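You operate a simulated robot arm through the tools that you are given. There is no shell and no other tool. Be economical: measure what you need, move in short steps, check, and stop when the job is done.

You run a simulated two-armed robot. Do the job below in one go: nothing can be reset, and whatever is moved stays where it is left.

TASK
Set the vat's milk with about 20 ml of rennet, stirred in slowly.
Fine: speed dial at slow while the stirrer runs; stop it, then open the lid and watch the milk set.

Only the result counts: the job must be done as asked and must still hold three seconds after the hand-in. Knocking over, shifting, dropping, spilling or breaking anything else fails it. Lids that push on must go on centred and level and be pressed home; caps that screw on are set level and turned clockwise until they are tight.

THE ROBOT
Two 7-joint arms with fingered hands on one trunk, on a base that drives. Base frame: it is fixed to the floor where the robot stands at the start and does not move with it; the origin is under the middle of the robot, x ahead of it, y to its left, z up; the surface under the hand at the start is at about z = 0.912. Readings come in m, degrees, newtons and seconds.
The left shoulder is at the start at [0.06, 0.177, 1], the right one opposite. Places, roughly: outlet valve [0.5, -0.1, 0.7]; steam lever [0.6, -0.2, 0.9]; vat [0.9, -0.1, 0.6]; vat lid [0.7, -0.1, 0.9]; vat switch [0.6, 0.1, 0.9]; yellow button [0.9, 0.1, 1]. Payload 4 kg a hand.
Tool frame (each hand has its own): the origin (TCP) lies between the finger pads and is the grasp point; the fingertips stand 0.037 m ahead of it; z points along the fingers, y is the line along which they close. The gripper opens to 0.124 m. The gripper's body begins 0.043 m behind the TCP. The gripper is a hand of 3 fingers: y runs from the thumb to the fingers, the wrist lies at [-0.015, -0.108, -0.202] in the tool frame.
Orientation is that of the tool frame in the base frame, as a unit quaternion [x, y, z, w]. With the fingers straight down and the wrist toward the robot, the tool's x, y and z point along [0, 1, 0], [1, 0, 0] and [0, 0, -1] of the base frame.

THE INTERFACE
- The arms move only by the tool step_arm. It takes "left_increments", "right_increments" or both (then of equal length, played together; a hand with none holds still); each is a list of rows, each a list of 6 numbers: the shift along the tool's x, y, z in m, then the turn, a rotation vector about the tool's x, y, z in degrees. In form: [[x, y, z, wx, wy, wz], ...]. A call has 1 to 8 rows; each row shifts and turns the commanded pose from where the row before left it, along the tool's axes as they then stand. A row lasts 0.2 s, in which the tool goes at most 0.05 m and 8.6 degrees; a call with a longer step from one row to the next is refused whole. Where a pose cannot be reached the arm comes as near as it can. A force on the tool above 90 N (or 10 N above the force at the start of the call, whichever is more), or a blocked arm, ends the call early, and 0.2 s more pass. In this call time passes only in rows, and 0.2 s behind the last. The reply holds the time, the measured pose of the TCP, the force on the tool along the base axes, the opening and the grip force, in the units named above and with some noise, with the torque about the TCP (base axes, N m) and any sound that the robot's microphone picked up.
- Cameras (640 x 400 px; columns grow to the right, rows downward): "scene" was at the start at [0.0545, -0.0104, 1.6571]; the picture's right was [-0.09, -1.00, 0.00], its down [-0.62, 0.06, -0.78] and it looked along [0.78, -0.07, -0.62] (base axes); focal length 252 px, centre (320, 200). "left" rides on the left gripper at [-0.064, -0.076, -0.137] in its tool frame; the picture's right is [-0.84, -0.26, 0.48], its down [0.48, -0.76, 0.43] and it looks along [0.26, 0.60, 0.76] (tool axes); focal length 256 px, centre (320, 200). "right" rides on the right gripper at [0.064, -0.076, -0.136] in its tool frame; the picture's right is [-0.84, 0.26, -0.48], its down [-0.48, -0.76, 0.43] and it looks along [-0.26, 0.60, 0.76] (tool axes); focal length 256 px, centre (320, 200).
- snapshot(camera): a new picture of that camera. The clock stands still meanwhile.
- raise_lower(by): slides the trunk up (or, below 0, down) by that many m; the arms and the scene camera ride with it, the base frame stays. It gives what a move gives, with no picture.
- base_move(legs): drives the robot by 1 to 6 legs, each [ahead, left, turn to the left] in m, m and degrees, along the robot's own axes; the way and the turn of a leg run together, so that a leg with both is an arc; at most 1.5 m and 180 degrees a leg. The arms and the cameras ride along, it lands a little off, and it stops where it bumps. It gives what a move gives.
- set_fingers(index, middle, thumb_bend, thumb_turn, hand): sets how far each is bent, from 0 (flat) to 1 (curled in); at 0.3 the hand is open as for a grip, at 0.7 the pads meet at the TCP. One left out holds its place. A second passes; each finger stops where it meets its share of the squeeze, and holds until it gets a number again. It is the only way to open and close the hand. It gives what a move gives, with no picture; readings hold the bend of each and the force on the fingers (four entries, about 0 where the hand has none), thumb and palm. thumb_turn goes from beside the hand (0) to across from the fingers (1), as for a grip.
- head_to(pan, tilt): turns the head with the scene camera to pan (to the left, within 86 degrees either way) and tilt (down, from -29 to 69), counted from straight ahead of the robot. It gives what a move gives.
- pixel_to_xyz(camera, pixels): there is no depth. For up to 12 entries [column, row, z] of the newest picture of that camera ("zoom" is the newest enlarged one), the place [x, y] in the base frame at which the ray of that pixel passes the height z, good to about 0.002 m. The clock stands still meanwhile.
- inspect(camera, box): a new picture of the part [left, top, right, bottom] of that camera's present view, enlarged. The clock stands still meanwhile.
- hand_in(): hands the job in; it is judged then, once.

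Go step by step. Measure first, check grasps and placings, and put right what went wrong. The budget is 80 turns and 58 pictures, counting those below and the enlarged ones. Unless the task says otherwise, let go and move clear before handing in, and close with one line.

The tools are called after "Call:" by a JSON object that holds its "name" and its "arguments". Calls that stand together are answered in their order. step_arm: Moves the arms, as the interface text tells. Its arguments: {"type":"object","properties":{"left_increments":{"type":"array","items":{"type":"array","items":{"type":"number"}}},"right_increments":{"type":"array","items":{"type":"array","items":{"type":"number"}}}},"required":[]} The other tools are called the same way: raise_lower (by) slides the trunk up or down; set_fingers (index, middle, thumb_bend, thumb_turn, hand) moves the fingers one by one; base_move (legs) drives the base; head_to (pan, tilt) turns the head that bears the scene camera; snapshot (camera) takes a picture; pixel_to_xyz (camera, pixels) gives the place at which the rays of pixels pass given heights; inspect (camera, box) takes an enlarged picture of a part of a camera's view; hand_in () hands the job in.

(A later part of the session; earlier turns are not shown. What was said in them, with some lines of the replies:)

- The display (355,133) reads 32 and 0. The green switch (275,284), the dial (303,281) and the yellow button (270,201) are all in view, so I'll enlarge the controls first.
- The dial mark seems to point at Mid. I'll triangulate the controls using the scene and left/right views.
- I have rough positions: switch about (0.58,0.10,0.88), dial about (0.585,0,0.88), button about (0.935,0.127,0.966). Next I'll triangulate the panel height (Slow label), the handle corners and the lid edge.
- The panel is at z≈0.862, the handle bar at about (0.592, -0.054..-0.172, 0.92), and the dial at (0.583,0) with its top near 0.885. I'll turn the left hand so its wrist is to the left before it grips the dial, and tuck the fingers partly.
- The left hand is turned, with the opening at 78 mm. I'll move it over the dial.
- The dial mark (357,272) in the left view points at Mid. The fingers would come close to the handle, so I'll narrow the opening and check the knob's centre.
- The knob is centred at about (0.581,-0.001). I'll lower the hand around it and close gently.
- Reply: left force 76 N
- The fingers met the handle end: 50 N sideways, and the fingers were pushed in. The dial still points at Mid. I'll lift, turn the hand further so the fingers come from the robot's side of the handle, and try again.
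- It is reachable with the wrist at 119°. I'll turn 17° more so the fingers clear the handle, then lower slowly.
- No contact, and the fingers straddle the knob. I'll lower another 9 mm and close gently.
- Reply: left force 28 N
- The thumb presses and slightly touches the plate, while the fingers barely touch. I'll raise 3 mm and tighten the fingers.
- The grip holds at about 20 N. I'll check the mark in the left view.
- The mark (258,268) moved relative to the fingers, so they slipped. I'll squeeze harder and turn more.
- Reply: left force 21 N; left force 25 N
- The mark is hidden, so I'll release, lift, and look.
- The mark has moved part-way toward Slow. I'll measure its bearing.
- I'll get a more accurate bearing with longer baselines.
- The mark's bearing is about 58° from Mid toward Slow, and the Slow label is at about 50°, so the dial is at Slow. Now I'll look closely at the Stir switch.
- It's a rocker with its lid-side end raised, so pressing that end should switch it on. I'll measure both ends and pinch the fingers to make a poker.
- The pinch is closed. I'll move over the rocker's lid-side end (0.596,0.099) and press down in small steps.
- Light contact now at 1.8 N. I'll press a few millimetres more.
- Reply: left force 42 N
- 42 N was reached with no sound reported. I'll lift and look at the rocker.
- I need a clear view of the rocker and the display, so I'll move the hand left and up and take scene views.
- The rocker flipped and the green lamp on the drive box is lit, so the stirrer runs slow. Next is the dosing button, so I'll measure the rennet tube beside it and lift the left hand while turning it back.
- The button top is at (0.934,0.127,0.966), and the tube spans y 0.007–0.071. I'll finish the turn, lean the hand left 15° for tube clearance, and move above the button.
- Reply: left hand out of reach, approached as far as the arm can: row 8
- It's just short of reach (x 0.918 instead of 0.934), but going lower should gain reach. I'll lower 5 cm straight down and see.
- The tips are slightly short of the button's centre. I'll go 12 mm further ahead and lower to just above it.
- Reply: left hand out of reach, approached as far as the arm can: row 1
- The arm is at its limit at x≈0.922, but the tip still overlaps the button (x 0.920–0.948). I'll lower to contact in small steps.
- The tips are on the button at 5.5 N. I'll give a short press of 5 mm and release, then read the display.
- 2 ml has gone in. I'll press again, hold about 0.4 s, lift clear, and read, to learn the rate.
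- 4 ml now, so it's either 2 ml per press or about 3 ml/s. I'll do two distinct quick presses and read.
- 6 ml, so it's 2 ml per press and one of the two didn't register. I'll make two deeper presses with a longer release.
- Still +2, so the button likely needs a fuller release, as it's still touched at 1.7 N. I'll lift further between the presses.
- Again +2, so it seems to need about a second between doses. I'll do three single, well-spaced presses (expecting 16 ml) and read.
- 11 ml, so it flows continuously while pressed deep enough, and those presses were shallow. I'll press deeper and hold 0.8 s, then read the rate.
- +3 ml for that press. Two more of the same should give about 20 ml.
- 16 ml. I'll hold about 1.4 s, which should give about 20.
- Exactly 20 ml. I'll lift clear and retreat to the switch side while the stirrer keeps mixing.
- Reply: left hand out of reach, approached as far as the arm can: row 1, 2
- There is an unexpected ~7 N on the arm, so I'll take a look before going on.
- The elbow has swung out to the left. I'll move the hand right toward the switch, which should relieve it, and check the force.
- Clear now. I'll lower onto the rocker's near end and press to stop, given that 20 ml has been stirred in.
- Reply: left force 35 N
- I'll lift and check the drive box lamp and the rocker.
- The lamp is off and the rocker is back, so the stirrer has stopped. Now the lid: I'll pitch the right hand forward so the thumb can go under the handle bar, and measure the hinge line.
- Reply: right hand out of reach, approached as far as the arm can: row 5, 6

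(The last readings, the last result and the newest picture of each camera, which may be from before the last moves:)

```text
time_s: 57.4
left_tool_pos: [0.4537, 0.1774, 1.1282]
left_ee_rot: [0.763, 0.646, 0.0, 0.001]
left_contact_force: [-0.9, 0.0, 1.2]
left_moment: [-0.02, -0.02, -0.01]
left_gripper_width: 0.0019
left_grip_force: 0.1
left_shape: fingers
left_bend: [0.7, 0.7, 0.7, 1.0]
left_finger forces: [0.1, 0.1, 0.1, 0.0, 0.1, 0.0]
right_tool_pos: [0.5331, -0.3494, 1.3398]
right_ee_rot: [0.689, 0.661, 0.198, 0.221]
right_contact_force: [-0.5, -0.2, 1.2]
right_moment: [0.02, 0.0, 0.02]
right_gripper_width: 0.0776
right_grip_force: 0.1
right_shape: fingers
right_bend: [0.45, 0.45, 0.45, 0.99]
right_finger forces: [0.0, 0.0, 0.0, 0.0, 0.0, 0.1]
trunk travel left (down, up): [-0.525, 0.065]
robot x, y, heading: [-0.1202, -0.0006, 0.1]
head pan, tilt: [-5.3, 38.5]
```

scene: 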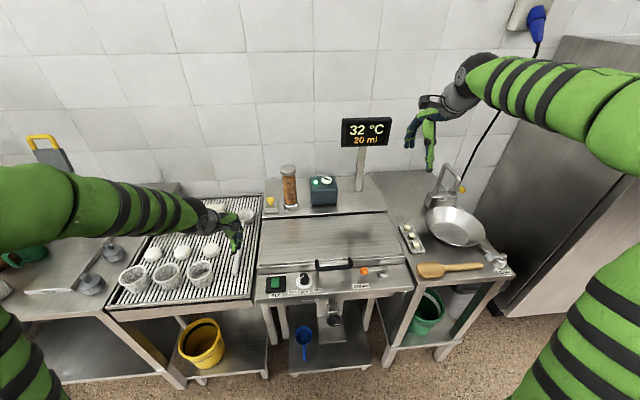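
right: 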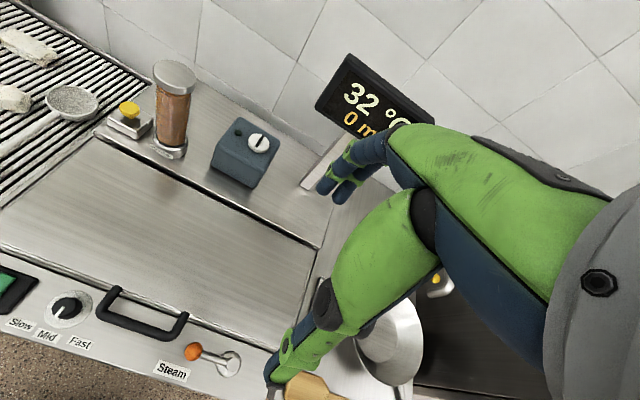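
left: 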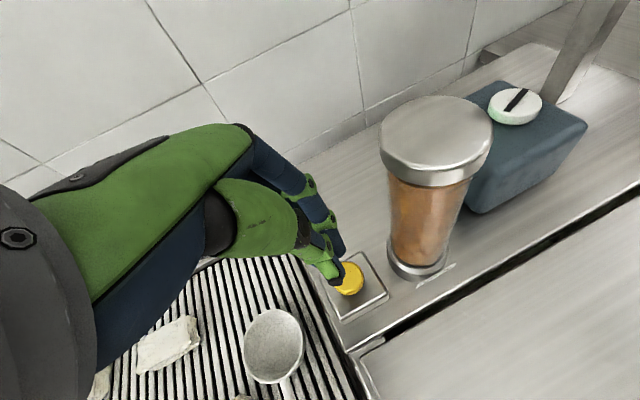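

Pitch is limited to about 34° there, which is usable. The bar centre works out to about (0.593,-0.113,0.933). I'll move the right hand to a pre-approach point up and in front of it.

Call:
{"name": "step_arm", "arguments": {"right_increments": [[0.0302, -0.0232, 0.0318, 0, 0, 0], [0.0302, -0.0232, 0.0318, 0, 0, 0], [0.0302, -0.0232, 0.0318, 0, 0, 0], [0.0302, -0.0232, 0.0318, 0, 0, 0], [0.0302, -0.0232, 0.0318, 0, 0, 0], [0.0302, -0.0232, 0.0318, 0, 0, 0], [0.0302, -0.0232, 0.0318, 0, 0, 0], [0.0302, -0.0232, 0.0318, 0, 0, 0]]}}

Call:
{"name": "step_arm", "arguments": {"right_increments": [[0, 0, 0, -6, 0, 0]]}}

Call:
{"name": "snapshot", "arguments": {"camera": "right"}}

```text
time_s: 59.2
left_tool_pos: [0.4556, 0.1765, 1.1277]
left_ee_rot: [0.763, 0.647, 0.0, 0.0]
left_contact_force: [-0.2, 1.2, 1.0]
left_moment: [0.02, -0.01, 0.0]
left_gripper_width: 0.0019
left_grip_force: 0.0
left_shape: fingers
left_bend: [0.7, 0.7, 0.7, 1.0]
left_finger forces: [0.0, 0.0, 0.1, 0.0, 0.1, 0.1]
right_tool_pos: [0.5377, -0.1146, 1.0194]
right_ee_rot: [0.689, 0.662, 0.198, 0.219]
right_contact_force: [-0.3, -0.9, 0.7]
right_moment: [-0.02, 0.04, -0.03]
right_gripper_width: 0.0778
right_grip_force: 0.0
right_shape: fingers
right_bend: [0.45, 0.45, 0.45, 0.99]
right_finger forces: [0.0, 0.1, 0.0, 0.0, 0.0, 0.0]
trunk travel left (down, up): [-0.525, 0.065]
robot x, y, heading: [-0.1197, 0.0005, 0.1]
head pan, tilt: [-5.3, 38.5]
```

```text
time_s: 59.6
left_tool_pos: [0.4554, 0.1769, 1.1272]
left_ee_rot: [0.763, 0.647, 0.0, 0.0]
left_contact_force: [0.5, -0.3, 0.0]
left_moment: [0.01, 0.05, 0.01]
left_gripper_width: 0.002
left_grip_force: 0.0
left_shape: fingers
left_bend: [0.7, 0.7, 0.7, 1.0]
left_finger forces: [0.0, 0.0, 0.0, 0.0, 0.1, 0.0]
right_tool_pos: [0.5371, -0.1152, 1.0196]
right_ee_rot: [0.676, 0.651, 0.233, 0.255]
right_contact_force: [0.6, -0.9, -0.5]
right_moment: [0.01, -0.01, 0.0]
right_gripper_width: 0.0779
right_grip_force: 0.1
right_shape: fingers
right_bend: [0.45, 0.45, 0.45, 0.99]
right_finger forces: [0.0, 0.1, 0.1, 0.0, 0.0, 0.0]
trunk travel left (down, up): [-0.525, 0.065]
robot x, y, heading: [-0.1182, -0.0001, 0.3]
head pan, tilt: [-5.3, 38.5]
```

```text
12 pictures are left
```

right: 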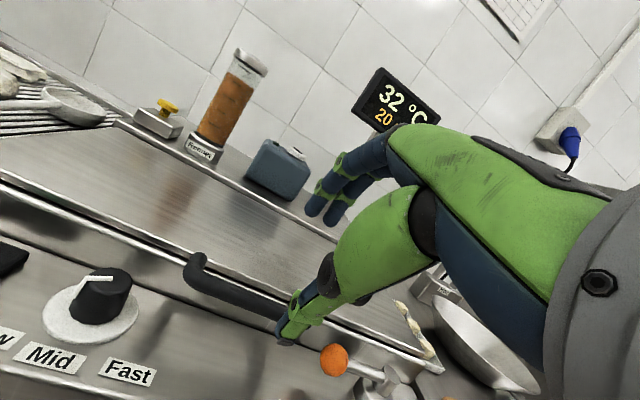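

40° works here. I'll pitch 12° more, then slide in so the thumb goes under the bar and the fingers over it.

Call:
{"name": "step_arm", "arguments": {"right_increments": [[0, 0, 0, -6, 0, 0], [0, 0, 0, -6, 0, 0], [0.003, -0.0344, 0, 0, 0, 0], [0, 0, 0.03, 0, 0, 0], [0, 0, 0.03, 0, 0, 0]]}}

Call:
{"name": "inspect", "arguments": {"camera": "right", "box": [160, 190, 400, 340]}}

```text
time_s: 60.8
left_tool_pos: [0.4556, 0.1752, 1.1281]
left_ee_rot: [0.762, 0.647, 0.0, -0.001]
left_contact_force: [-0.5, -0.6, -0.3]
left_moment: [0.0, -0.01, 0.0]
left_gripper_width: 0.0019
left_grip_force: 0.1
left_shape: fingers
left_bend: [0.7, 0.7, 0.7, 1.0]
left_finger forces: [0.1, 0.0, 0.0, 0.0, 0.0, 0.1]
right_tool_pos: [0.5607, -0.1122, 0.9557]
right_ee_rot: [0.646, 0.622, 0.299, 0.325]
right_contact_force: [0.1, 0.9, 0.3]
right_moment: [0.01, 0.04, 0.02]
right_gripper_width: 0.0781
right_grip_force: 0.1
right_shape: fingers
right_bend: [0.45, 0.45, 0.45, 0.99]
right_finger forces: [0.0, 0.0, 0.0, 0.0, 0.0, 0.0]
trunk travel left (down, up): [-0.525, 0.065]
robot x, y, heading: [-0.1162, -0.0002, 0.2]
head pan, tilt: [-5.3, 38.5]
```

```text
2.67 times, centred on (280, 265) of right
```

zoom: 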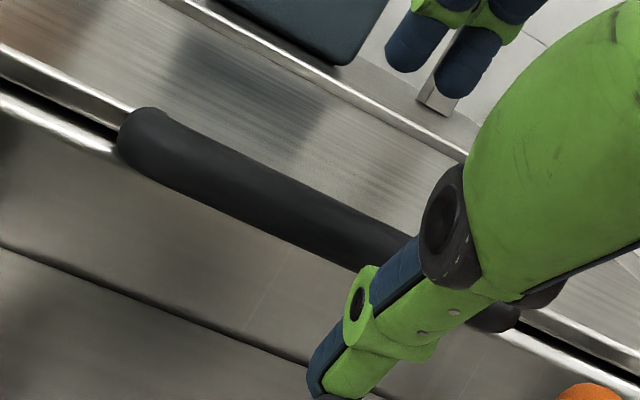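

The thumb is in front of and below the bar line, with the fingers above. I'll slide in the last 25 mm and close moderately around the bar.

Call:
{"name": "step_arm", "arguments": {"right_increments": [[0, 0, 0.013, 0, 0, 0], [0, 0, 0.012, 0, 0, 0]]}}

Call:
{"name": "set_fingers", "arguments": {"hand": "right", "index": 0.68, "middle": 0.68, "thumb_bend": 0.66}}

Call:
{"name": "inspect", "arguments": {"camera": "right", "box": [160, 190, 400, 340]}}

```text
time_s: 61.4
left_tool_pos: [0.4546, 0.1756, 1.1281]
left_ee_rot: [0.763, 0.647, 0.0, 0.0]
left_contact_force: [0.4, 0.4, 0.3]
left_moment: [-0.02, 0.02, -0.01]
left_gripper_width: 0.002
left_grip_force: 0.1
left_shape: fingers
left_bend: [0.7, 0.7, 0.7, 1.0]
left_finger forces: [0.0, 0.0, 0.0, 0.0, 0.0, 0.0]
right_tool_pos: [0.5805, -0.1139, 0.9408]
right_ee_rot: [0.647, 0.622, 0.298, 0.326]
right_contact_force: [0.1, 0.1, -0.5]
right_moment: [0.01, 0.02, 0.01]
right_gripper_width: 0.0777
right_grip_force: 0.0
right_shape: fingers
right_bend: [0.45, 0.45, 0.45, 0.99]
right_finger forces: [0.0, 0.0, 0.0, 0.0, 0.0, 0.1]
trunk travel left (down, up): [-0.525, 0.065]
robot x, y, heading: [-0.1181, -0.0013, 0.2]
head pan, tilt: [-5.3, 38.5]
```

```text
time_s: 62.4
left_tool_pos: [0.454, 0.1752, 1.1277]
left_ee_rot: [0.763, 0.646, 0.0, 0.0]
left_contact_force: [0.2, 0.4, -0.3]
left_moment: [0.02, 0.03, 0.02]
left_gripper_width: 0.0019
left_grip_force: 0.0
left_shape: fingers
left_bend: [0.7, 0.7, 0.7, 1.0]
left_finger forces: [0.0, 0.0, 0.0, 0.0, 0.1, 0.0]
right_tool_pos: [0.5786, -0.1138, 0.9409]
right_ee_rot: [0.646, 0.624, 0.299, 0.324]
right_contact_force: [-15.6, 0.7, -5.2]
right_moment: [0.01, 0.42, 0.0]
right_gripper_width: 0.0215
right_grip_force: 7.8
right_shape: fingers
right_bend: [0.68, 0.68, 0.62, 1.0]
right_finger forces: [0.0, 0.0, 0.0, 0.1, 17.0, 0.1]
trunk travel left (down, up): [-0.525, 0.065]
robot x, y, heading: [-0.1224, -0.0008, 0.2]
head pan, tilt: [-5.3, 38.5]
```

```text
2.67 times, centred on (280, 265) of right
```

zoom: 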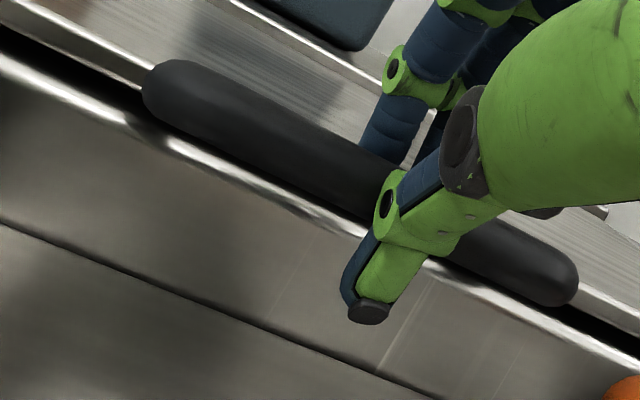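

The thumb bears on the bar from below and in front, with the fingers hooked over it. I'll lift the first 10° along the hinge arc.

Call:
{"name": "step_arm", "arguments": {"right_increments": [[0, 0.0223, -0.011, 5, 0, 0], [0, 0.0223, -0.011, 5, 0, 0]]}}

Call:
{"name": "snapshot", "arguments": {"camera": "scene"}}

```text
time_s: 63.0
left_tool_pos: [0.4535, 0.1758, 1.1302]
left_ee_rot: [0.763, 0.647, 0.001, 0.001]
left_contact_force: [-0.1, 0.7, 0.4]
left_moment: [-0.02, -0.01, 0.0]
left_gripper_width: 0.0018
left_grip_force: 0.0
left_shape: fingers
left_bend: [0.7, 0.7, 0.7, 1.0]
left_finger forces: [0.0, 0.0, 0.0, 0.1, 0.0, 0.1]
right_tool_pos: [0.5911, -0.1129, 0.9911]
right_ee_rot: [0.672, 0.647, 0.243, 0.266]
right_contact_force: [-21.5, -0.3, -0.2]
right_moment: [-0.01, 0.49, 0.0]
right_gripper_width: 0.0234
right_grip_force: 10.1
right_shape: fingers
right_bend: [0.68, 0.68, 0.61, 1.0]
right_finger forces: [0.1, 0.2, 0.0, 0.0, 20.7, 0.0]
trunk travel left (down, up): [-0.525, 0.065]
robot x, y, heading: [-0.1177, -0.0004, -0.0]
head pan, tilt: [-5.3, 38.5]
```

```text
9 pictures are left
```

scene: 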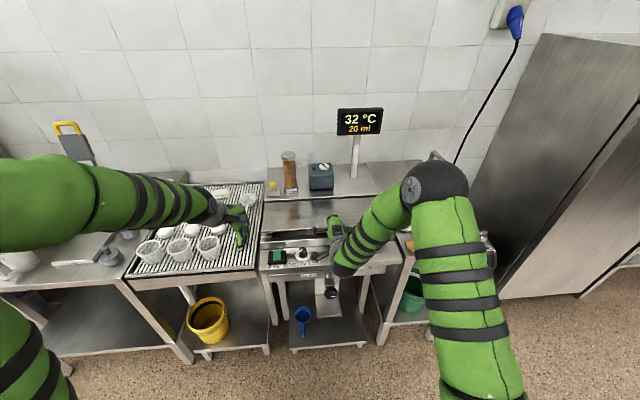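

The thumb stays on the bar and the lid seems to be rising. I'll continue along the arc, 6° per row.

Call:
{"name": "step_arm", "arguments": {"right_increments": [[0, 0.0268, -0.0113, 6, 0, 0], [0, 0.0268, -0.0113, 6, 0, 0], [0, 0.0268, -0.0113, 6, 0, 0]]}}

Call:
{"name": "inspect", "arguments": {"camera": "scene", "box": [240, 150, 440, 275]}}

```text
time_s: 63.8
left_tool_pos: [0.4511, 0.1766, 1.1305]
left_ee_rot: [0.762, 0.647, 0.001, 0.001]
left_contact_force: [-0.2, 0.1, 0.3]
left_moment: [-0.01, -0.02, 0.0]
left_gripper_width: 0.0021
left_grip_force: 0.1
left_shape: fingers
left_bend: [0.7, 0.7, 0.7, 1.0]
left_finger forces: [0.0, 0.0, 0.0, 0.0, 0.1, 0.1]
right_tool_pos: [0.6319, -0.1125, 1.0676]
right_ee_rot: [0.704, 0.678, 0.142, 0.159]
right_contact_force: [-40.1, 1.9, 17.4]
right_moment: [0.1, 1.23, -0.02]
right_gripper_width: 0.032
right_grip_force: 20.8
right_shape: fingers
right_bend: [0.68, 0.68, 0.57, 1.0]
right_finger forces: [0.1, 0.0, 0.1, 0.1, 42.8, 0.1]
trunk travel left (down, up): [-0.525, 0.065]
robot x, y, heading: [-0.1182, 0.0036, -0.0]
head pan, tilt: [-5.3, 38.5]
```

```text
3.20 times, centred on (340, 212) of scene
```

zoom: 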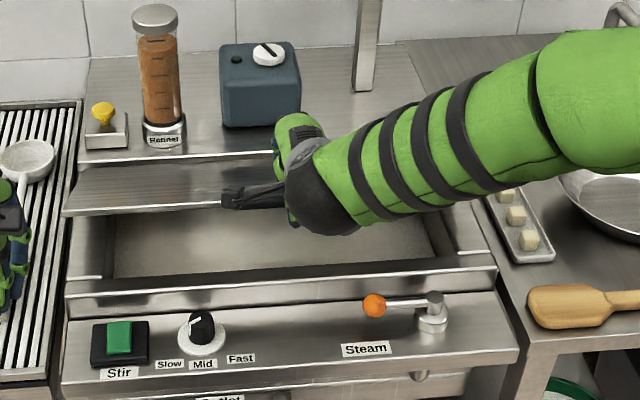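

The lid is about 30° open, and the 40 N backward force means my arc goes too far forward. I'll lift more upward next and watch the force.

Call:
{"name": "step_arm", "arguments": {"right_increments": [[0, 0.022, -0.02, 6, 0, 0], [0, 0.022, -0.02, 6, 0, 0]]}}

```text
time_s: 64.4
left_tool_pos: [0.4545, 0.177, 1.1284]
left_ee_rot: [0.762, 0.647, 0.001, 0.001]
left_contact_force: [0.3, -1.1, 0.0]
left_moment: [0.0, 0.01, 0.02]
left_gripper_width: 0.0018
left_grip_force: 0.0
left_shape: fingers
left_bend: [0.7, 0.7, 0.7, 1.0]
left_finger forces: [0.1, 0.0, 0.1, 0.0, 0.0, 0.0]
right_tool_pos: [0.6643, -0.1168, 1.1187]
right_ee_rot: [0.718, 0.687, 0.069, 0.084]
right_contact_force: [-12.4, 3.2, 5.0]
right_moment: [0.13, 0.3, 0.03]
right_gripper_width: 0.0206
right_grip_force: 6.5
right_shape: fingers
right_bend: [0.68, 0.68, 0.63, 1.0]
right_finger forces: [0.0, 0.0, 0.1, 0.1, 13.2, 0.0]
trunk travel left (down, up): [-0.525, 0.065]
robot x, y, heading: [-0.1188, 0.0003, 0.6]
head pan, tilt: [-5.3, 38.5]
```

Better, 12 N. I'll continue forward and up with the pitch held; the thumb pushes from behind the bar.

Call:
{"name": "step_arm", "arguments": {"right_increments": [[0, 0.0262, -0.0175, 2, 0, 0], [0, 0.0262, -0.0175, 2, 0, 0]]}}

Call:
{"name": "step_arm", "arguments": {"right_increments": [[0, 0.029, -0.0115, 0, 0, 0], [0, 0.029, -0.0115, 0, 0, 0]]}}

Call:
{"name": "inspect", "arguments": {"camera": "scene", "box": [220, 100, 460, 250]}}

```text
time_s: 65.0
left_tool_pos: [0.4552, 0.1759, 1.1276]
left_ee_rot: [0.763, 0.647, 0.0, 0.0]
left_contact_force: [-0.3, 0.2, -0.3]
left_moment: [0.0, 0.0, 0.01]
left_gripper_width: 0.0021
left_grip_force: 0.1
left_shape: fingers
left_bend: [0.7, 0.7, 0.7, 1.0]
left_finger forces: [0.1, 0.0, 0.1, 0.0, 0.0, 0.0]
right_tool_pos: [0.7074, -0.1167, 1.1612]
right_ee_rot: [0.721, 0.689, 0.043, 0.06]
right_contact_force: [-6.8, 3.0, 0.3]
right_moment: [0.06, 0.16, -0.02]
right_gripper_width: 0.0174
right_grip_force: 3.7
right_shape: fingers
right_bend: [0.68, 0.68, 0.64, 1.0]
right_finger forces: [0.2, 0.7, 0.0, 0.1, 6.6, 0.0]
trunk travel left (down, up): [-0.525, 0.065]
robot x, y, heading: [-0.1191, 0.0008, 0.2]
head pan, tilt: [-5.3, 38.5]
```

```text
time_s: 65.6
left_tool_pos: [0.4551, 0.1768, 1.1283]
left_ee_rot: [0.763, 0.647, 0.0, -0.001]
left_contact_force: [-0.2, -0.8, -0.9]
left_moment: [-0.01, -0.02, 0.01]
left_gripper_width: 0.0017
left_grip_force: 0.0
left_shape: fingers
left_bend: [0.7, 0.7, 0.7, 1.0]
left_finger forces: [0.1, 0.0, 0.0, 0.0, 0.0, 0.0]
right_tool_pos: [0.7625, -0.1173, 1.1922]
right_ee_rot: [0.719, 0.691, 0.044, 0.059]
right_contact_force: [-3.0, 4.6, 1.4]
right_moment: [0.13, 0.14, -0.04]
right_gripper_width: 0.0167
right_grip_force: 4.6
right_shape: fingers
right_bend: [0.68, 0.68, 0.64, 1.0]
right_finger forces: [0.6, 1.0, 0.1, 0.0, 6.4, 0.1]
trunk travel left (down, up): [-0.525, 0.065]
robot x, y, heading: [-0.1207, 0.0019, -0.0]
head pan, tilt: [-5.3, 38.5]
```

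```text
2.67 times, centred on (340, 175) of scene
```

zoom: 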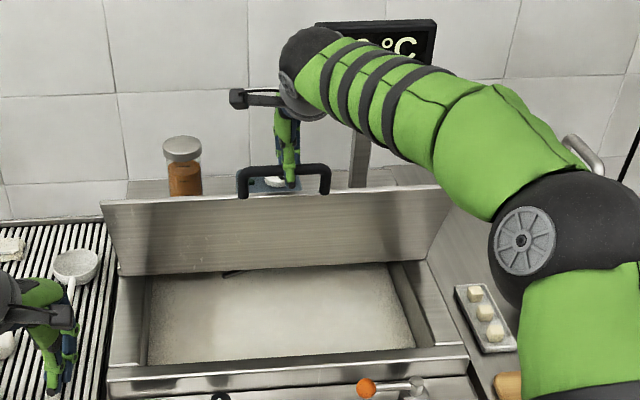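

The lid is about 63° open with the milk visible and forces low. I'll push on toward upright.

Call:
{"name": "step_arm", "arguments": {"right_increments": [[0, 0.031, -0.0077, 0, 0, 0], [0, 0.031, -0.0077, 0, 0, 0]]}}

Call:
{"name": "step_arm", "arguments": {"right_increments": [[0, 0.024, -0.001, 0, 0, 0], [0, 0.024, 0, 0, 0, 0]]}}

Call:
{"name": "inspect", "arguments": {"camera": "scene", "box": [220, 100, 460, 250]}}

```text
time_s: 66.2
left_tool_pos: [0.4549, 0.1763, 1.1272]
left_ee_rot: [0.763, 0.647, 0.0, 0.0]
left_contact_force: [-0.3, -0.9, -0.3]
left_moment: [0.02, 0.04, -0.02]
left_gripper_width: 0.0018
left_grip_force: 0.0
left_shape: fingers
left_bend: [0.7, 0.7, 0.7, 1.0]
left_finger forces: [0.0, 0.1, 0.1, 0.0, 0.0, 0.0]
right_tool_pos: [0.8046, -0.1214, 1.207]
right_ee_rot: [0.72, 0.69, 0.042, 0.059]
right_contact_force: [0.5, 1.9, -4.5]
right_moment: [0.09, 0.02, 0.02]
right_gripper_width: 0.0166
right_grip_force: 3.5
right_shape: fingers
right_bend: [0.67, 0.67, 0.65, 1.0]
right_finger forces: [1.7, 2.0, 0.0, 0.0, 2.8, 0.0]
right hand out of reach, approached as far as the arm can: row 2
trunk travel left (down, up): [-0.525, 0.065]
robot x, y, heading: [-0.1173, -0.0039, -0.0]
head pan, tilt: [-5.3, 38.5]
```

```text
time_s: 66.8
left_tool_pos: [0.4539, 0.1758, 1.1295]
left_ee_rot: [0.763, 0.646, 0.0, 0.0]
left_contact_force: [-0.8, 0.4, 0.2]
left_moment: [0.03, -0.02, -0.01]
left_gripper_width: 0.002
left_grip_force: 0.1
left_shape: fingers
left_bend: [0.7, 0.7, 0.7, 1.0]
left_finger forces: [0.1, 0.0, 0.1, 0.0, 0.1, 0.0]
right_tool_pos: [0.8062, -0.1246, 1.2072]
right_ee_rot: [0.72, 0.69, 0.046, 0.059]
right_contact_force: [-4.4, 5.9, 3.1]
right_moment: [0.21, 0.17, 0.01]
right_gripper_width: 0.0164
right_grip_force: 3.9
right_shape: fingers
right_bend: [0.67, 0.67, 0.65, 1.0]
right_finger forces: [0.6, 1.0, 0.0, 0.0, 6.7, 0.0]
right hand out of reach, approached as far as the arm can: row 1, 2
trunk travel left (down, up): [-0.525, 0.065]
robot x, y, heading: [-0.1196, -0.0019, -0.0]
head pan, tilt: [-5.3, 38.5]
```

```text
2.67 times, centred on (340, 175) of scene
```

zoom: 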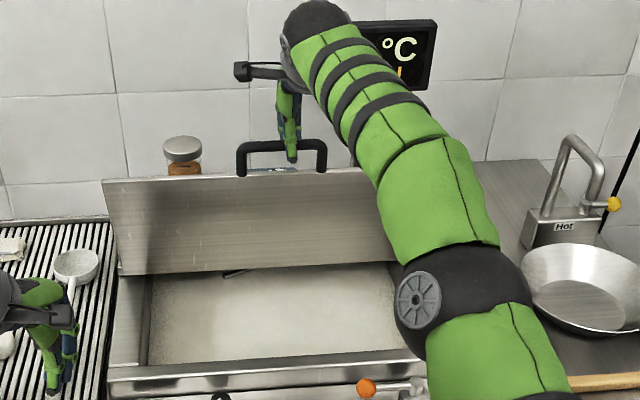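

The arm is at its limit at about 72°. I'll drive forward 5 cm, still inside the starting position, which carries the bar on along the flat top of the arc.

Call:
{"name": "base_move", "arguments": {"legs": [[0.05, 0, 0]]}}

```text
time_s: 67.8
left_tool_pos: [0.5061, 0.1742, 1.126]
left_ee_rot: [0.763, 0.646, 0.0, -0.001]
left_contact_force: [-0.1, -0.4, -0.7]
left_moment: [-0.01, 0.0, -0.01]
left_gripper_width: 0.0019
left_grip_force: 0.0
left_shape: fingers
left_bend: [0.7, 0.7, 0.7, 1.0]
left_finger forces: [0.0, 0.0, 0.0, 0.1, 0.1, 0.0]
right_tool_pos: [0.856, -0.1292, 1.2032]
right_ee_rot: [0.721, 0.689, 0.043, 0.06]
right_contact_force: [-0.9, -1.1, -0.7]
right_moment: [0.0, 0.06, -0.01]
right_gripper_width: 0.013
right_grip_force: 2.6
right_shape: fingers
right_bend: [0.68, 0.68, 0.66, 1.0]
right_finger forces: [1.3, 0.7, 0.0, 0.0, 2.2, 0.0]
trunk travel left (down, up): [-0.525, 0.065]
robot x, y, heading: [-0.0726, -0.002, 0.2]
head pan, tilt: [-5.3, 38.5]
```

Forces are small. Another 5 cm.

Call:
{"name": "base_move", "arguments": {"legs": [[0.045, 0, 0]]}}

Call:
{"name": "inspect", "arguments": {"camera": "scene", "box": [220, 100, 460, 250]}}

```text
time_s: 68.7
left_tool_pos: [0.551, 0.1752, 1.1281]
left_ee_rot: [0.763, 0.646, 0.0, 0.0]
left_contact_force: [0.3, -0.7, -0.1]
left_moment: [-0.03, 0.04, -0.02]
left_gripper_width: 0.0018
left_grip_force: 0.1
left_shape: fingers
left_bend: [0.7, 0.7, 0.7, 1.0]
left_finger forces: [0.0, 0.0, 0.0, 0.0, 0.0, 0.0]
right_tool_pos: [0.9029, -0.1279, 1.2032]
right_ee_rot: [0.721, 0.689, 0.043, 0.06]
right_contact_force: [-1.2, 0.2, 0.2]
right_moment: [-0.01, 0.05, 0.02]
right_gripper_width: 0.0141
right_grip_force: 2.5
right_shape: fingers
right_bend: [0.67, 0.67, 0.66, 1.0]
right_finger forces: [1.1, 1.2, 0.1, 0.1, 3.1, 0.0]
trunk travel left (down, up): [-0.525, 0.065]
robot x, y, heading: [-0.0231, 0.0018, -0.3]
head pan, tilt: [-5.3, 38.5]
```

```text
2.67 times, centred on (340, 175) of scene
```

zoom: 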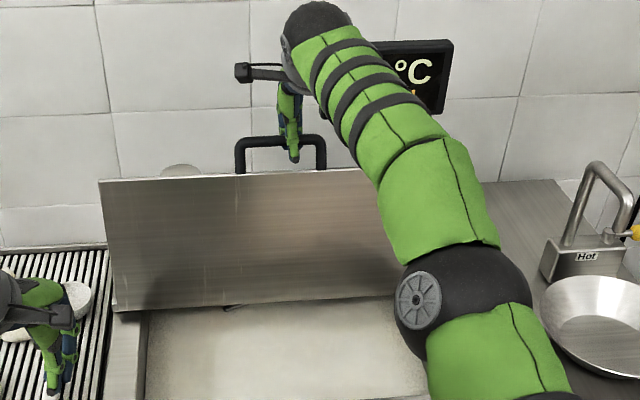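

The lid stands nearly upright. I'll open the hand around the bar without moving it, and see whether the lid stays put on its own.

Call:
{"name": "set_fingers", "arguments": {"hand": "right", "index": 0.5, "middle": 0.5, "thumb_bend": 0.5}}

Call:
{"name": "inspect", "arguments": {"camera": "right", "box": [160, 150, 480, 350]}}

```text
time_s: 69.7
left_tool_pos: [0.5503, 0.1746, 1.128]
left_ee_rot: [0.763, 0.646, 0.0, 0.0]
left_contact_force: [0.4, -0.6, 0.2]
left_moment: [0.0, 0.0, 0.0]
left_gripper_width: 0.0018
left_grip_force: 0.1
left_shape: fingers
left_bend: [0.7, 0.7, 0.7, 1.0]
left_finger forces: [0.1, 0.0, 0.0, 0.0, 0.1, 0.1]
right_tool_pos: [0.9021, -0.129, 1.2039]
right_ee_rot: [0.721, 0.689, 0.043, 0.059]
right_contact_force: [0.3, 0.2, 0.5]
right_moment: [0.0, -0.02, 0.01]
right_gripper_width: 0.062
right_grip_force: 0.2
right_shape: fingers
right_bend: [0.5, 0.5, 0.5, 1.0]
right_finger forces: [0.0, 0.1, 0.0, 0.0, 0.0, 0.0]
trunk travel left (down, up): [-0.525, 0.065]
robot x, y, heading: [-0.0239, 0.0004, 0.1]
head pan, tilt: [-5.3, 38.5]
```

```text
2.00 times, centred on (320, 250) of right
```

zoom: 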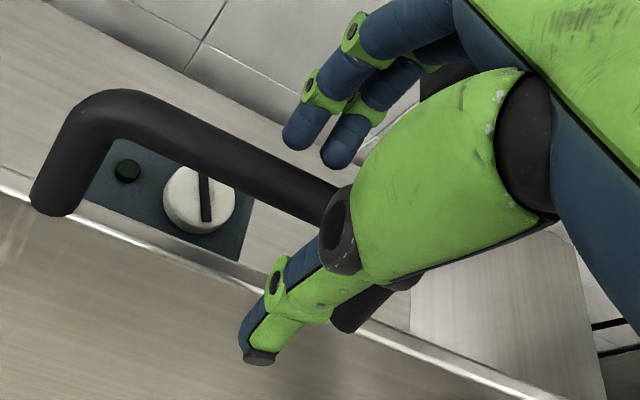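

The lid holds by itself, with no force on any finger. Since the arm is near its reach limit, I'll raise the trunk so the hand comes straight up off the bar.

Call:
{"name": "raise_lower", "arguments": {"by": 0.064}}

Call:
{"name": "inspect", "arguments": {"camera": "right", "box": [160, 150, 480, 350]}}

```text
time_s: 70.7
left_tool_pos: [0.5513, 0.1753, 1.1931]
left_ee_rot: [0.763, 0.646, 0.001, 0.0]
left_contact_force: [-0.8, 0.2, 0.3]
left_moment: [0.0, 0.01, -0.01]
left_gripper_width: 0.002
left_grip_force: 0.1
left_shape: fingers
left_bend: [0.7, 0.7, 0.7, 1.0]
left_finger forces: [0.1, 0.1, 0.0, 0.1, 0.0, 0.0]
right_tool_pos: [0.9033, -0.1289, 1.2678]
right_ee_rot: [0.721, 0.689, 0.041, 0.06]
right_contact_force: [1.2, -0.7, -0.7]
right_moment: [-0.03, 0.01, -0.02]
right_gripper_width: 0.0617
right_grip_force: 0.1
right_shape: fingers
right_bend: [0.5, 0.5, 0.5, 1.0]
right_finger forces: [0.0, 0.0, 0.0, 0.0, 0.0, 0.0]
trunk travel left (down, up): [-0.589, 0.001]
robot x, y, heading: [-0.0254, -0.0006, -0.1]
head pan, tilt: [-5.3, 38.5]
```

```text
2.00 times, centred on (320, 250) of right
```

zoom: 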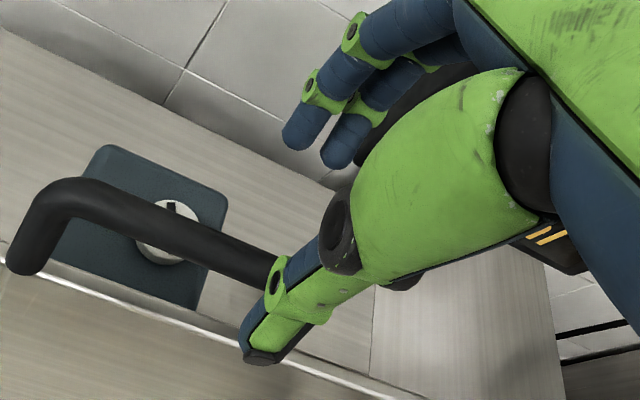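

The fingertips (z≈1.23) are now above the bar (≈1.20). I'll retreat up and back gently and watch the force.

Call:
{"name": "step_arm", "arguments": {"right_increments": [[0, -0.008, -0.022, 0, 0, 0], [0, -0.015, -0.02, 0, 0, 0], [0, -0.025, -0.015, 0, 0, 0], [0, -0.035, 0, 0, 0, 0], [0, -0.04, 0, 0, 0, 0]]}}

Call:
{"name": "snapshot", "arguments": {"camera": "scene"}}

```text
time_s: 71.9
left_tool_pos: [0.5494, 0.1751, 1.1916]
left_ee_rot: [0.763, 0.646, 0.0, 0.001]
left_contact_force: [-0.2, 0.0, -0.8]
left_moment: [-0.03, 0.01, 0.0]
left_gripper_width: 0.0021
left_grip_force: 0.0
left_shape: fingers
left_bend: [0.7, 0.7, 0.7, 1.0]
left_finger forces: [0.1, 0.0, 0.1, 0.1, 0.0, 0.0]
right_tool_pos: [0.7705, -0.1224, 1.3066]
right_ee_rot: [0.722, 0.688, 0.044, 0.06]
right_contact_force: [0.2, 1.1, 0.9]
right_moment: [-0.01, -0.01, -0.01]
right_gripper_width: 0.0619
right_grip_force: 0.1
right_shape: fingers
right_bend: [0.5, 0.5, 0.5, 1.0]
right_finger forces: [0.1, 0.0, 0.0, 0.0, 0.1, 0.0]
trunk travel left (down, up): [-0.589, 0.001]
robot x, y, heading: [-0.0238, 0.0018, -0.0]
head pan, tilt: [-5.3, 38.5]
```

```text
2 pictures are left
```

scene: 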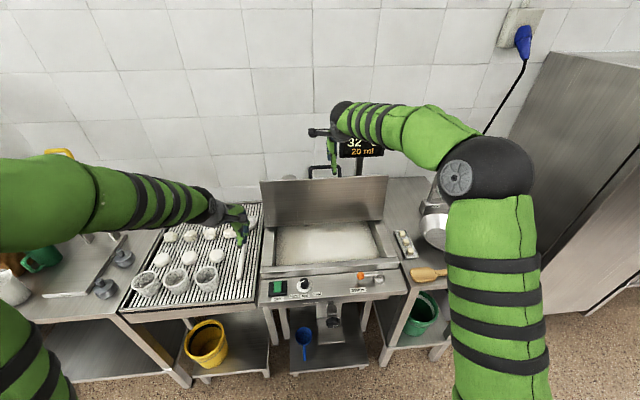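

The lid is open and stays, and 20 ml shows. I'll withdraw the right hand a little more and let time pass while the milk sets.

Call:
{"name": "step_arm", "arguments": {"right_increments": [[0, -0.04, 0, 0, 0, 0], [-0.04, -0.02, 0, 0, 0, 0], [-0.04, 0, 0, 0, 0, 0], [-0.04, 0, 0, 0, 0, 0], [0, 0, 0, 0, 0, 0], [0, 0, 0, 0, 0, 0], [0, 0, 0, 0, 0, 0], [0, 0, 0, 0, 0, 0]]}}

Call:
{"name": "step_arm", "arguments": {"right_increments": [[0, 0, 0, 0, 0, 0], [0, 0, 0, 0, 0, 0], [0, 0, 0, 0, 0, 0], [0, 0, 0, 0, 0, 0], [0, 0, 0, 0, 0, 0], [0, 0, 0, 0, 0, 0], [0, 0, 0, 0, 0, 0], [0, 0, 0, 0, 0, 0]]}}

Call:
{"name": "step_arm", "arguments": {"right_increments": [[0, 0, 0, 0, 0, 0], [0, 0, 0, 0, 0, 0], [0, 0, 0, 0, 0, 0], [0, 0, 0, 0, 0, 0], [0, 0, 0, 0, 0, 0], [0, 0, 0, 0, 0, 0], [0, 0, 0, 0, 0, 0], [0, 0, 0, 0, 0, 0]]}}

Call:
{"name": "step_arm", "arguments": {"right_increments": [[0, 0, 0, 0, 0, 0], [0, 0, 0, 0, 0, 0], [0, 0, 0, 0, 0, 0], [0, 0, 0, 0, 0, 0], [0, 0, 0, 0, 0, 0], [0, 0, 0, 0, 0, 0], [0, 0, 0, 0, 0, 0], [0, 0, 0, 0, 0, 0]]}}

Call:
{"name": "step_arm", "arguments": {"right_increments": [[0, 0, 0, 0, 0, 0], [0, 0, 0, 0, 0, 0], [0, 0, 0, 0, 0, 0], [0, 0, 0, 0, 0, 0], [0, 0, 0, 0, 0, 0], [0, 0, 0, 0, 0, 0], [0, 0, 0, 0, 0, 0], [0, 0, 0, 0, 0, 0]]}}

Call:
{"name": "step_arm", "arguments": {"right_increments": [[0, 0, 0, 0, 0, 0], [0, 0, 0, 0, 0, 0], [0, 0, 0, 0, 0, 0], [0, 0, 0, 0, 0, 0], [0, 0, 0, 0, 0, 0], [0, 0, 0, 0, 0, 0], [0, 0, 0, 0, 0, 0], [0, 0, 0, 0, 0, 0]]}}

Call:
{"name": "inspect", "arguments": {"camera": "scene", "box": [240, 130, 430, 300]}}

```text
time_s: 73.7
left_tool_pos: [0.5508, 0.1743, 1.191]
left_ee_rot: [0.763, 0.646, 0.0, 0.0]
left_contact_force: [1.3, -1.4, 0.5]
left_moment: [0.0, 0.02, 0.0]
left_gripper_width: 0.0018
left_grip_force: 0.0
left_shape: fingers
left_bend: [0.7, 0.7, 0.7, 1.0]
left_finger forces: [0.0, 0.0, 0.1, 0.1, 0.0, 0.0]
right_tool_pos: [0.7069, -0.2389, 1.3004]
right_ee_rot: [0.721, 0.689, 0.044, 0.058]
right_contact_force: [0.2, 0.4, 0.1]
right_moment: [-0.01, 0.01, 0.01]
right_gripper_width: 0.062
right_grip_force: 0.1
right_shape: fingers
right_bend: [0.5, 0.5, 0.5, 1.0]
right_finger forces: [0.1, 0.0, 0.1, 0.1, 0.0, 0.1]
trunk travel left (down, up): [-0.589, 0.001]
robot x, y, heading: [-0.0207, 0.0005, 0.1]
head pan, tilt: [-5.3, 38.5]
```

```text
time_s: 75.5
left_tool_pos: [0.5515, 0.1758, 1.1924]
left_ee_rot: [0.763, 0.646, 0.0, 0.001]
left_contact_force: [0.4, 1.0, 0.0]
left_moment: [-0.01, 0.04, -0.01]
left_gripper_width: 0.0016
left_grip_force: 0.1
left_shape: fingers
left_bend: [0.7, 0.7, 0.7, 1.0]
left_finger forces: [0.0, 0.1, 0.0, 0.0, 0.0, 0.1]
right_tool_pos: [0.7074, -0.2389, 1.3017]
right_ee_rot: [0.721, 0.689, 0.042, 0.059]
right_contact_force: [0.5, -0.7, 0.2]
right_moment: [0.02, 0.0, -0.04]
right_gripper_width: 0.0619
right_grip_force: 0.0
right_shape: fingers
right_bend: [0.5, 0.5, 0.5, 1.0]
right_finger forces: [0.0, 0.0, 0.1, 0.0, 0.0, 0.0]
trunk travel left (down, up): [-0.589, 0.001]
robot x, y, heading: [-0.0238, -0.0008, -0.1]
head pan, tilt: [-5.3, 38.5]
```

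```text
time_s: 77.3
left_tool_pos: [0.5509, 0.1756, 1.1927]
left_ee_rot: [0.763, 0.646, -0.001, 0.0]
left_contact_force: [-0.1, 0.0, -0.7]
left_moment: [-0.03, 0.0, -0.03]
left_gripper_width: 0.0019
left_grip_force: 0.0
left_shape: fingers
left_bend: [0.7, 0.7, 0.7, 1.0]
left_finger forces: [0.0, 0.0, 0.1, 0.0, 0.1, 0.0]
right_tool_pos: [0.7067, -0.2396, 1.3017]
right_ee_rot: [0.721, 0.689, 0.043, 0.06]
right_contact_force: [0.4, 0.7, 1.2]
right_moment: [-0.02, 0.01, 0.01]
right_gripper_width: 0.0621
right_grip_force: 0.2
right_shape: fingers
right_bend: [0.5, 0.5, 0.5, 1.0]
right_finger forces: [0.1, 0.0, 0.0, 0.0, 0.0, 0.1]
trunk travel left (down, up): [-0.589, 0.001]
robot x, y, heading: [-0.0246, 0.0011, -0.3]
head pan, tilt: [-5.3, 38.5]
```

```text
time_s: 79.1
left_tool_pos: [0.5502, 0.1746, 1.1914]
left_ee_rot: [0.763, 0.646, 0.0, 0.0]
left_contact_force: [0.7, -0.4, -0.2]
left_moment: [-0.04, -0.02, -0.01]
left_gripper_width: 0.0017
left_grip_force: 0.0
left_shape: fingers
left_bend: [0.7, 0.7, 0.7, 1.0]
left_finger forces: [0.0, 0.0, 0.0, 0.0, 0.0, 0.1]
right_tool_pos: [0.7067, -0.2394, 1.3017]
right_ee_rot: [0.721, 0.689, 0.043, 0.059]
right_contact_force: [0.0, 0.7, -0.2]
right_moment: [0.05, -0.03, 0.02]
right_gripper_width: 0.0619
right_grip_force: 0.1
right_shape: fingers
right_bend: [0.5, 0.5, 0.5, 1.0]
right_finger forces: [0.0, 0.1, 0.0, 0.0, 0.0, 0.0]
trunk travel left (down, up): [-0.589, 0.001]
robot x, y, heading: [-0.0221, -0.0007, 0.2]
head pan, tilt: [-5.3, 38.5]
```

```text
time_s: 80.9
left_tool_pos: [0.5504, 0.1759, 1.1922]
left_ee_rot: [0.764, 0.645, 0.0, 0.0]
left_contact_force: [-0.2, -0.1, -0.6]
left_moment: [-0.01, -0.02, -0.01]
left_gripper_width: 0.0021
left_grip_force: 0.1
left_shape: fingers
left_bend: [0.7, 0.7, 0.7, 1.0]
left_finger forces: [0.1, 0.0, 0.1, 0.0, 0.0, 0.0]
right_tool_pos: [0.7062, -0.2391, 1.3013]
right_ee_rot: [0.721, 0.689, 0.043, 0.058]
right_contact_force: [0.7, 0.2, 0.4]
right_moment: [0.0, -0.01, 0.02]
right_gripper_width: 0.0617
right_grip_force: 0.1
right_shape: fingers
right_bend: [0.5, 0.5, 0.5, 1.0]
right_finger forces: [0.0, 0.1, 0.0, 0.1, 0.1, 0.1]
trunk travel left (down, up): [-0.589, 0.001]
robot x, y, heading: [-0.0243, -0.0032, 0.3]
head pan, tilt: [-5.3, 38.5]
```

```text
time_s: 82.7
left_tool_pos: [0.5508, 0.1762, 1.1927]
left_ee_rot: [0.763, 0.646, 0.0, 0.0]
left_contact_force: [0.7, 0.2, 0.6]
left_moment: [0.01, -0.02, 0.0]
left_gripper_width: 0.0021
left_grip_force: 0.0
left_shape: fingers
left_bend: [0.7, 0.7, 0.7, 1.0]
left_finger forces: [0.1, 0.0, 0.0, 0.0, 0.0, 0.0]
right_tool_pos: [0.7052, -0.2392, 1.3015]
right_ee_rot: [0.721, 0.689, 0.043, 0.059]
right_contact_force: [0.1, 0.4, 0.7]
right_moment: [0.0, 0.03, 0.02]
right_gripper_width: 0.0621
right_grip_force: 0.0
right_shape: fingers
right_bend: [0.5, 0.5, 0.5, 1.0]
right_finger forces: [0.0, 0.0, 0.1, 0.1, 0.0, 0.1]
trunk travel left (down, up): [-0.589, 0.001]
robot x, y, heading: [-0.0227, 0.0024, 0.2]
head pan, tilt: [-5.3, 38.5]
```

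```text
2.35 times, centred on (335, 215) of scene
```

zoom: 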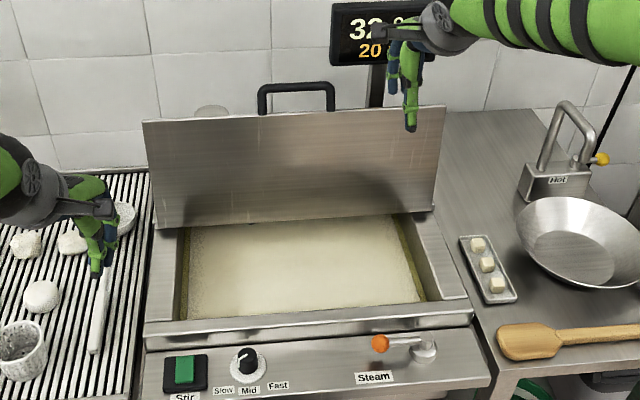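

The milk has turned yellowish and pulled from the walls, with whey at the edges, so it is setting. I'll wait a little longer and take the last look.

Call:
{"name": "step_arm", "arguments": {"right_increments": [[0, 0, 0, 0, 0, 0], [0, 0, 0, 0, 0, 0], [0, 0, 0, 0, 0, 0], [0, 0, 0, 0, 0, 0], [0, 0, 0, 0, 0, 0], [0, 0, 0, 0, 0, 0], [0, 0, 0, 0, 0, 0], [0, 0, 0, 0, 0, 0]]}}

Call:
{"name": "step_arm", "arguments": {"right_increments": [[0, 0, 0, 0, 0, 0], [0, 0, 0, 0, 0, 0], [0, 0, 0, 0, 0, 0], [0, 0, 0, 0, 0, 0], [0, 0, 0, 0, 0, 0], [0, 0, 0, 0, 0, 0], [0, 0, 0, 0, 0, 0], [0, 0, 0, 0, 0, 0]]}}

Call:
{"name": "step_arm", "arguments": {"right_increments": [[0, 0, 0, 0, 0, 0], [0, 0, 0, 0, 0, 0], [0, 0, 0, 0, 0, 0], [0, 0, 0, 0, 0, 0], [0, 0, 0, 0, 0, 0], [0, 0, 0, 0, 0, 0], [0, 0, 0, 0, 0, 0], [0, 0, 0, 0, 0, 0]]}}

Call:
{"name": "step_arm", "arguments": {"right_increments": [[0, 0, 0, 0, 0, 0], [0, 0, 0, 0, 0, 0], [0, 0, 0, 0, 0, 0], [0, 0, 0, 0, 0, 0], [0, 0, 0, 0, 0, 0], [0, 0, 0, 0, 0, 0], [0, 0, 0, 0, 0, 0], [0, 0, 0, 0, 0, 0]]}}

Call:
{"name": "step_arm", "arguments": {"right_increments": [[0, 0, 0, 0, 0, 0], [0, 0, 0, 0, 0, 0], [0, 0, 0, 0, 0, 0], [0, 0, 0, 0, 0, 0], [0, 0, 0, 0, 0, 0], [0, 0, 0, 0, 0, 0], [0, 0, 0, 0, 0, 0], [0, 0, 0, 0, 0, 0]]}}

Call:
{"name": "inspect", "arguments": {"camera": "scene", "box": [240, 130, 430, 300]}}

```text
time_s: 84.5
left_tool_pos: [0.5511, 0.1753, 1.1923]
left_ee_rot: [0.763, 0.646, -0.001, 0.0]
left_contact_force: [-0.1, 0.5, 0.2]
left_moment: [-0.02, 0.0, -0.01]
left_gripper_width: 0.0018
left_grip_force: 0.1
left_shape: fingers
left_bend: [0.7, 0.7, 0.7, 1.0]
left_finger forces: [0.0, 0.0, 0.0, 0.0, 0.1, 0.1]
right_tool_pos: [0.7058, -0.2389, 1.3021]
right_ee_rot: [0.721, 0.689, 0.044, 0.059]
right_contact_force: [0.6, 0.0, -0.5]
right_moment: [0.02, -0.01, -0.03]
right_gripper_width: 0.0618
right_grip_force: 0.0
right_shape: fingers
right_bend: [0.5, 0.5, 0.5, 1.0]
right_finger forces: [0.0, 0.0, 0.0, 0.1, 0.0, 0.0]
trunk travel left (down, up): [-0.589, 0.001]
robot x, y, heading: [-0.0241, 0.0002, -0.0]
head pan, tilt: [-5.3, 38.5]
```

```text
time_s: 86.3
left_tool_pos: [0.5502, 0.1754, 1.1924]
left_ee_rot: [0.763, 0.646, 0.0, 0.0]
left_contact_force: [0.5, 0.3, -0.1]
left_moment: [0.0, 0.01, -0.01]
left_gripper_width: 0.002
left_grip_force: 0.0
left_shape: fingers
left_bend: [0.7, 0.7, 0.7, 1.0]
left_finger forces: [0.0, 0.0, 0.0, 0.0, 0.0, 0.0]
right_tool_pos: [0.7057, -0.2384, 1.3012]
right_ee_rot: [0.721, 0.689, 0.043, 0.059]
right_contact_force: [-0.3, 0.0, -0.2]
right_moment: [0.0, 0.0, 0.0]
right_gripper_width: 0.0621
right_grip_force: 0.0
right_shape: fingers
right_bend: [0.5, 0.5, 0.5, 1.0]
right_finger forces: [0.0, 0.1, 0.1, 0.0, 0.0, 0.0]
trunk travel left (down, up): [-0.589, 0.001]
robot x, y, heading: [-0.0274, 0.0005, -0.1]
head pan, tilt: [-5.3, 38.5]
```

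```text
time_s: 88.1
left_tool_pos: [0.5516, 0.1754, 1.1935]
left_ee_rot: [0.763, 0.646, 0.0, 0.0]
left_contact_force: [0.0, -0.3, 0.2]
left_moment: [0.02, -0.02, 0.01]
left_gripper_width: 0.0021
left_grip_force: 0.0
left_shape: fingers
left_bend: [0.7, 0.7, 0.7, 1.0]
left_finger forces: [0.1, 0.1, 0.1, 0.1, 0.1, 0.1]
right_tool_pos: [0.7067, -0.2398, 1.3005]
right_ee_rot: [0.721, 0.689, 0.042, 0.059]
right_contact_force: [0.6, -0.7, -0.3]
right_moment: [0.02, -0.02, 0.05]
right_gripper_width: 0.0621
right_grip_force: 0.0
right_shape: fingers
right_bend: [0.5, 0.5, 0.5, 1.0]
right_finger forces: [0.0, 0.0, 0.0, 0.0, 0.1, 0.0]
trunk travel left (down, up): [-0.589, 0.001]
robot x, y, heading: [-0.0277, 0.0, -0.0]
head pan, tilt: [-5.3, 38.5]
```

```text
time_s: 89.9
left_tool_pos: [0.5519, 0.175, 1.1925]
left_ee_rot: [0.763, 0.647, 0.0, 0.0]
left_contact_force: [-0.3, 0.5, -1.1]
left_moment: [-0.02, -0.01, 0.0]
left_gripper_width: 0.002
left_grip_force: 0.0
left_shape: fingers
left_bend: [0.7, 0.7, 0.7, 1.0]
left_finger forces: [0.1, 0.0, 0.0, 0.0, 0.1, 0.0]
right_tool_pos: [0.7077, -0.2395, 1.3007]
right_ee_rot: [0.721, 0.689, 0.043, 0.059]
right_contact_force: [-0.2, 0.5, 0.3]
right_moment: [-0.03, 0.0, -0.02]
right_gripper_width: 0.0619
right_grip_force: 0.1
right_shape: fingers
right_bend: [0.5, 0.5, 0.5, 1.0]
right_finger forces: [0.0, 0.0, 0.1, 0.0, 0.0, 0.0]
trunk travel left (down, up): [-0.589, 0.001]
robot x, y, heading: [-0.0252, 0.0006, 0.2]
head pan, tilt: [-5.3, 38.5]
```

```text
time_s: 91.7
left_tool_pos: [0.551, 0.1747, 1.1923]
left_ee_rot: [0.764, 0.646, 0.0, 0.001]
left_contact_force: [0.4, 0.5, 0.9]
left_moment: [0.0, 0.04, 0.0]
left_gripper_width: 0.0015
left_grip_force: 0.0
left_shape: fingers
left_bend: [0.7, 0.7, 0.7, 1.0]
left_finger forces: [0.1, 0.0, 0.0, 0.0, 0.0, 0.0]
right_tool_pos: [0.7068, -0.2397, 1.3001]
right_ee_rot: [0.721, 0.689, 0.043, 0.059]
right_contact_force: [0.2, -0.7, 0.5]
right_moment: [0.01, -0.01, 0.03]
right_gripper_width: 0.0621
right_grip_force: 0.0
right_shape: fingers
right_bend: [0.5, 0.5, 0.5, 1.0]
right_finger forces: [0.1, 0.1, 0.1, 0.0, 0.0, 0.0]
trunk travel left (down, up): [-0.589, 0.001]
robot x, y, heading: [-0.0219, -0.0012, 0.2]
head pan, tilt: [-5.3, 38.5]
```

```text
2.35 times, centred on (335, 215) of scene
```

zoom: 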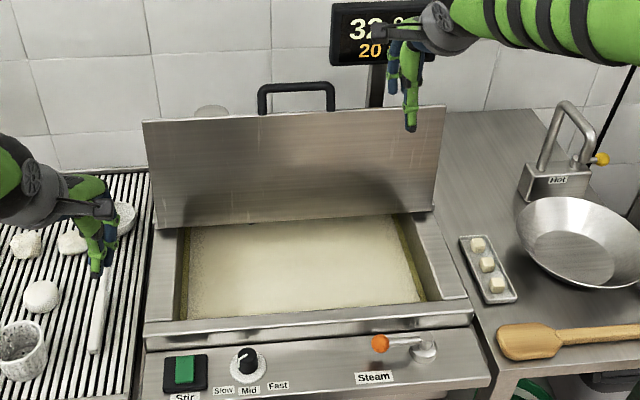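

The curd looks set and hasn't changed since the last view, with whey at the walls. The lid is open, the stirrer is off, the dial is at Slow and the display shows 20 ml, so I'm handing in.

Call:
{"name": "hand_in", "arguments": {}}

```text
The job is handed in.
```

The milk looks set: I stirred in 20 ml of rennet with the dial at Slow, stopped the stirrer, then opened the lid, which stays up by itself; both hands are clear.
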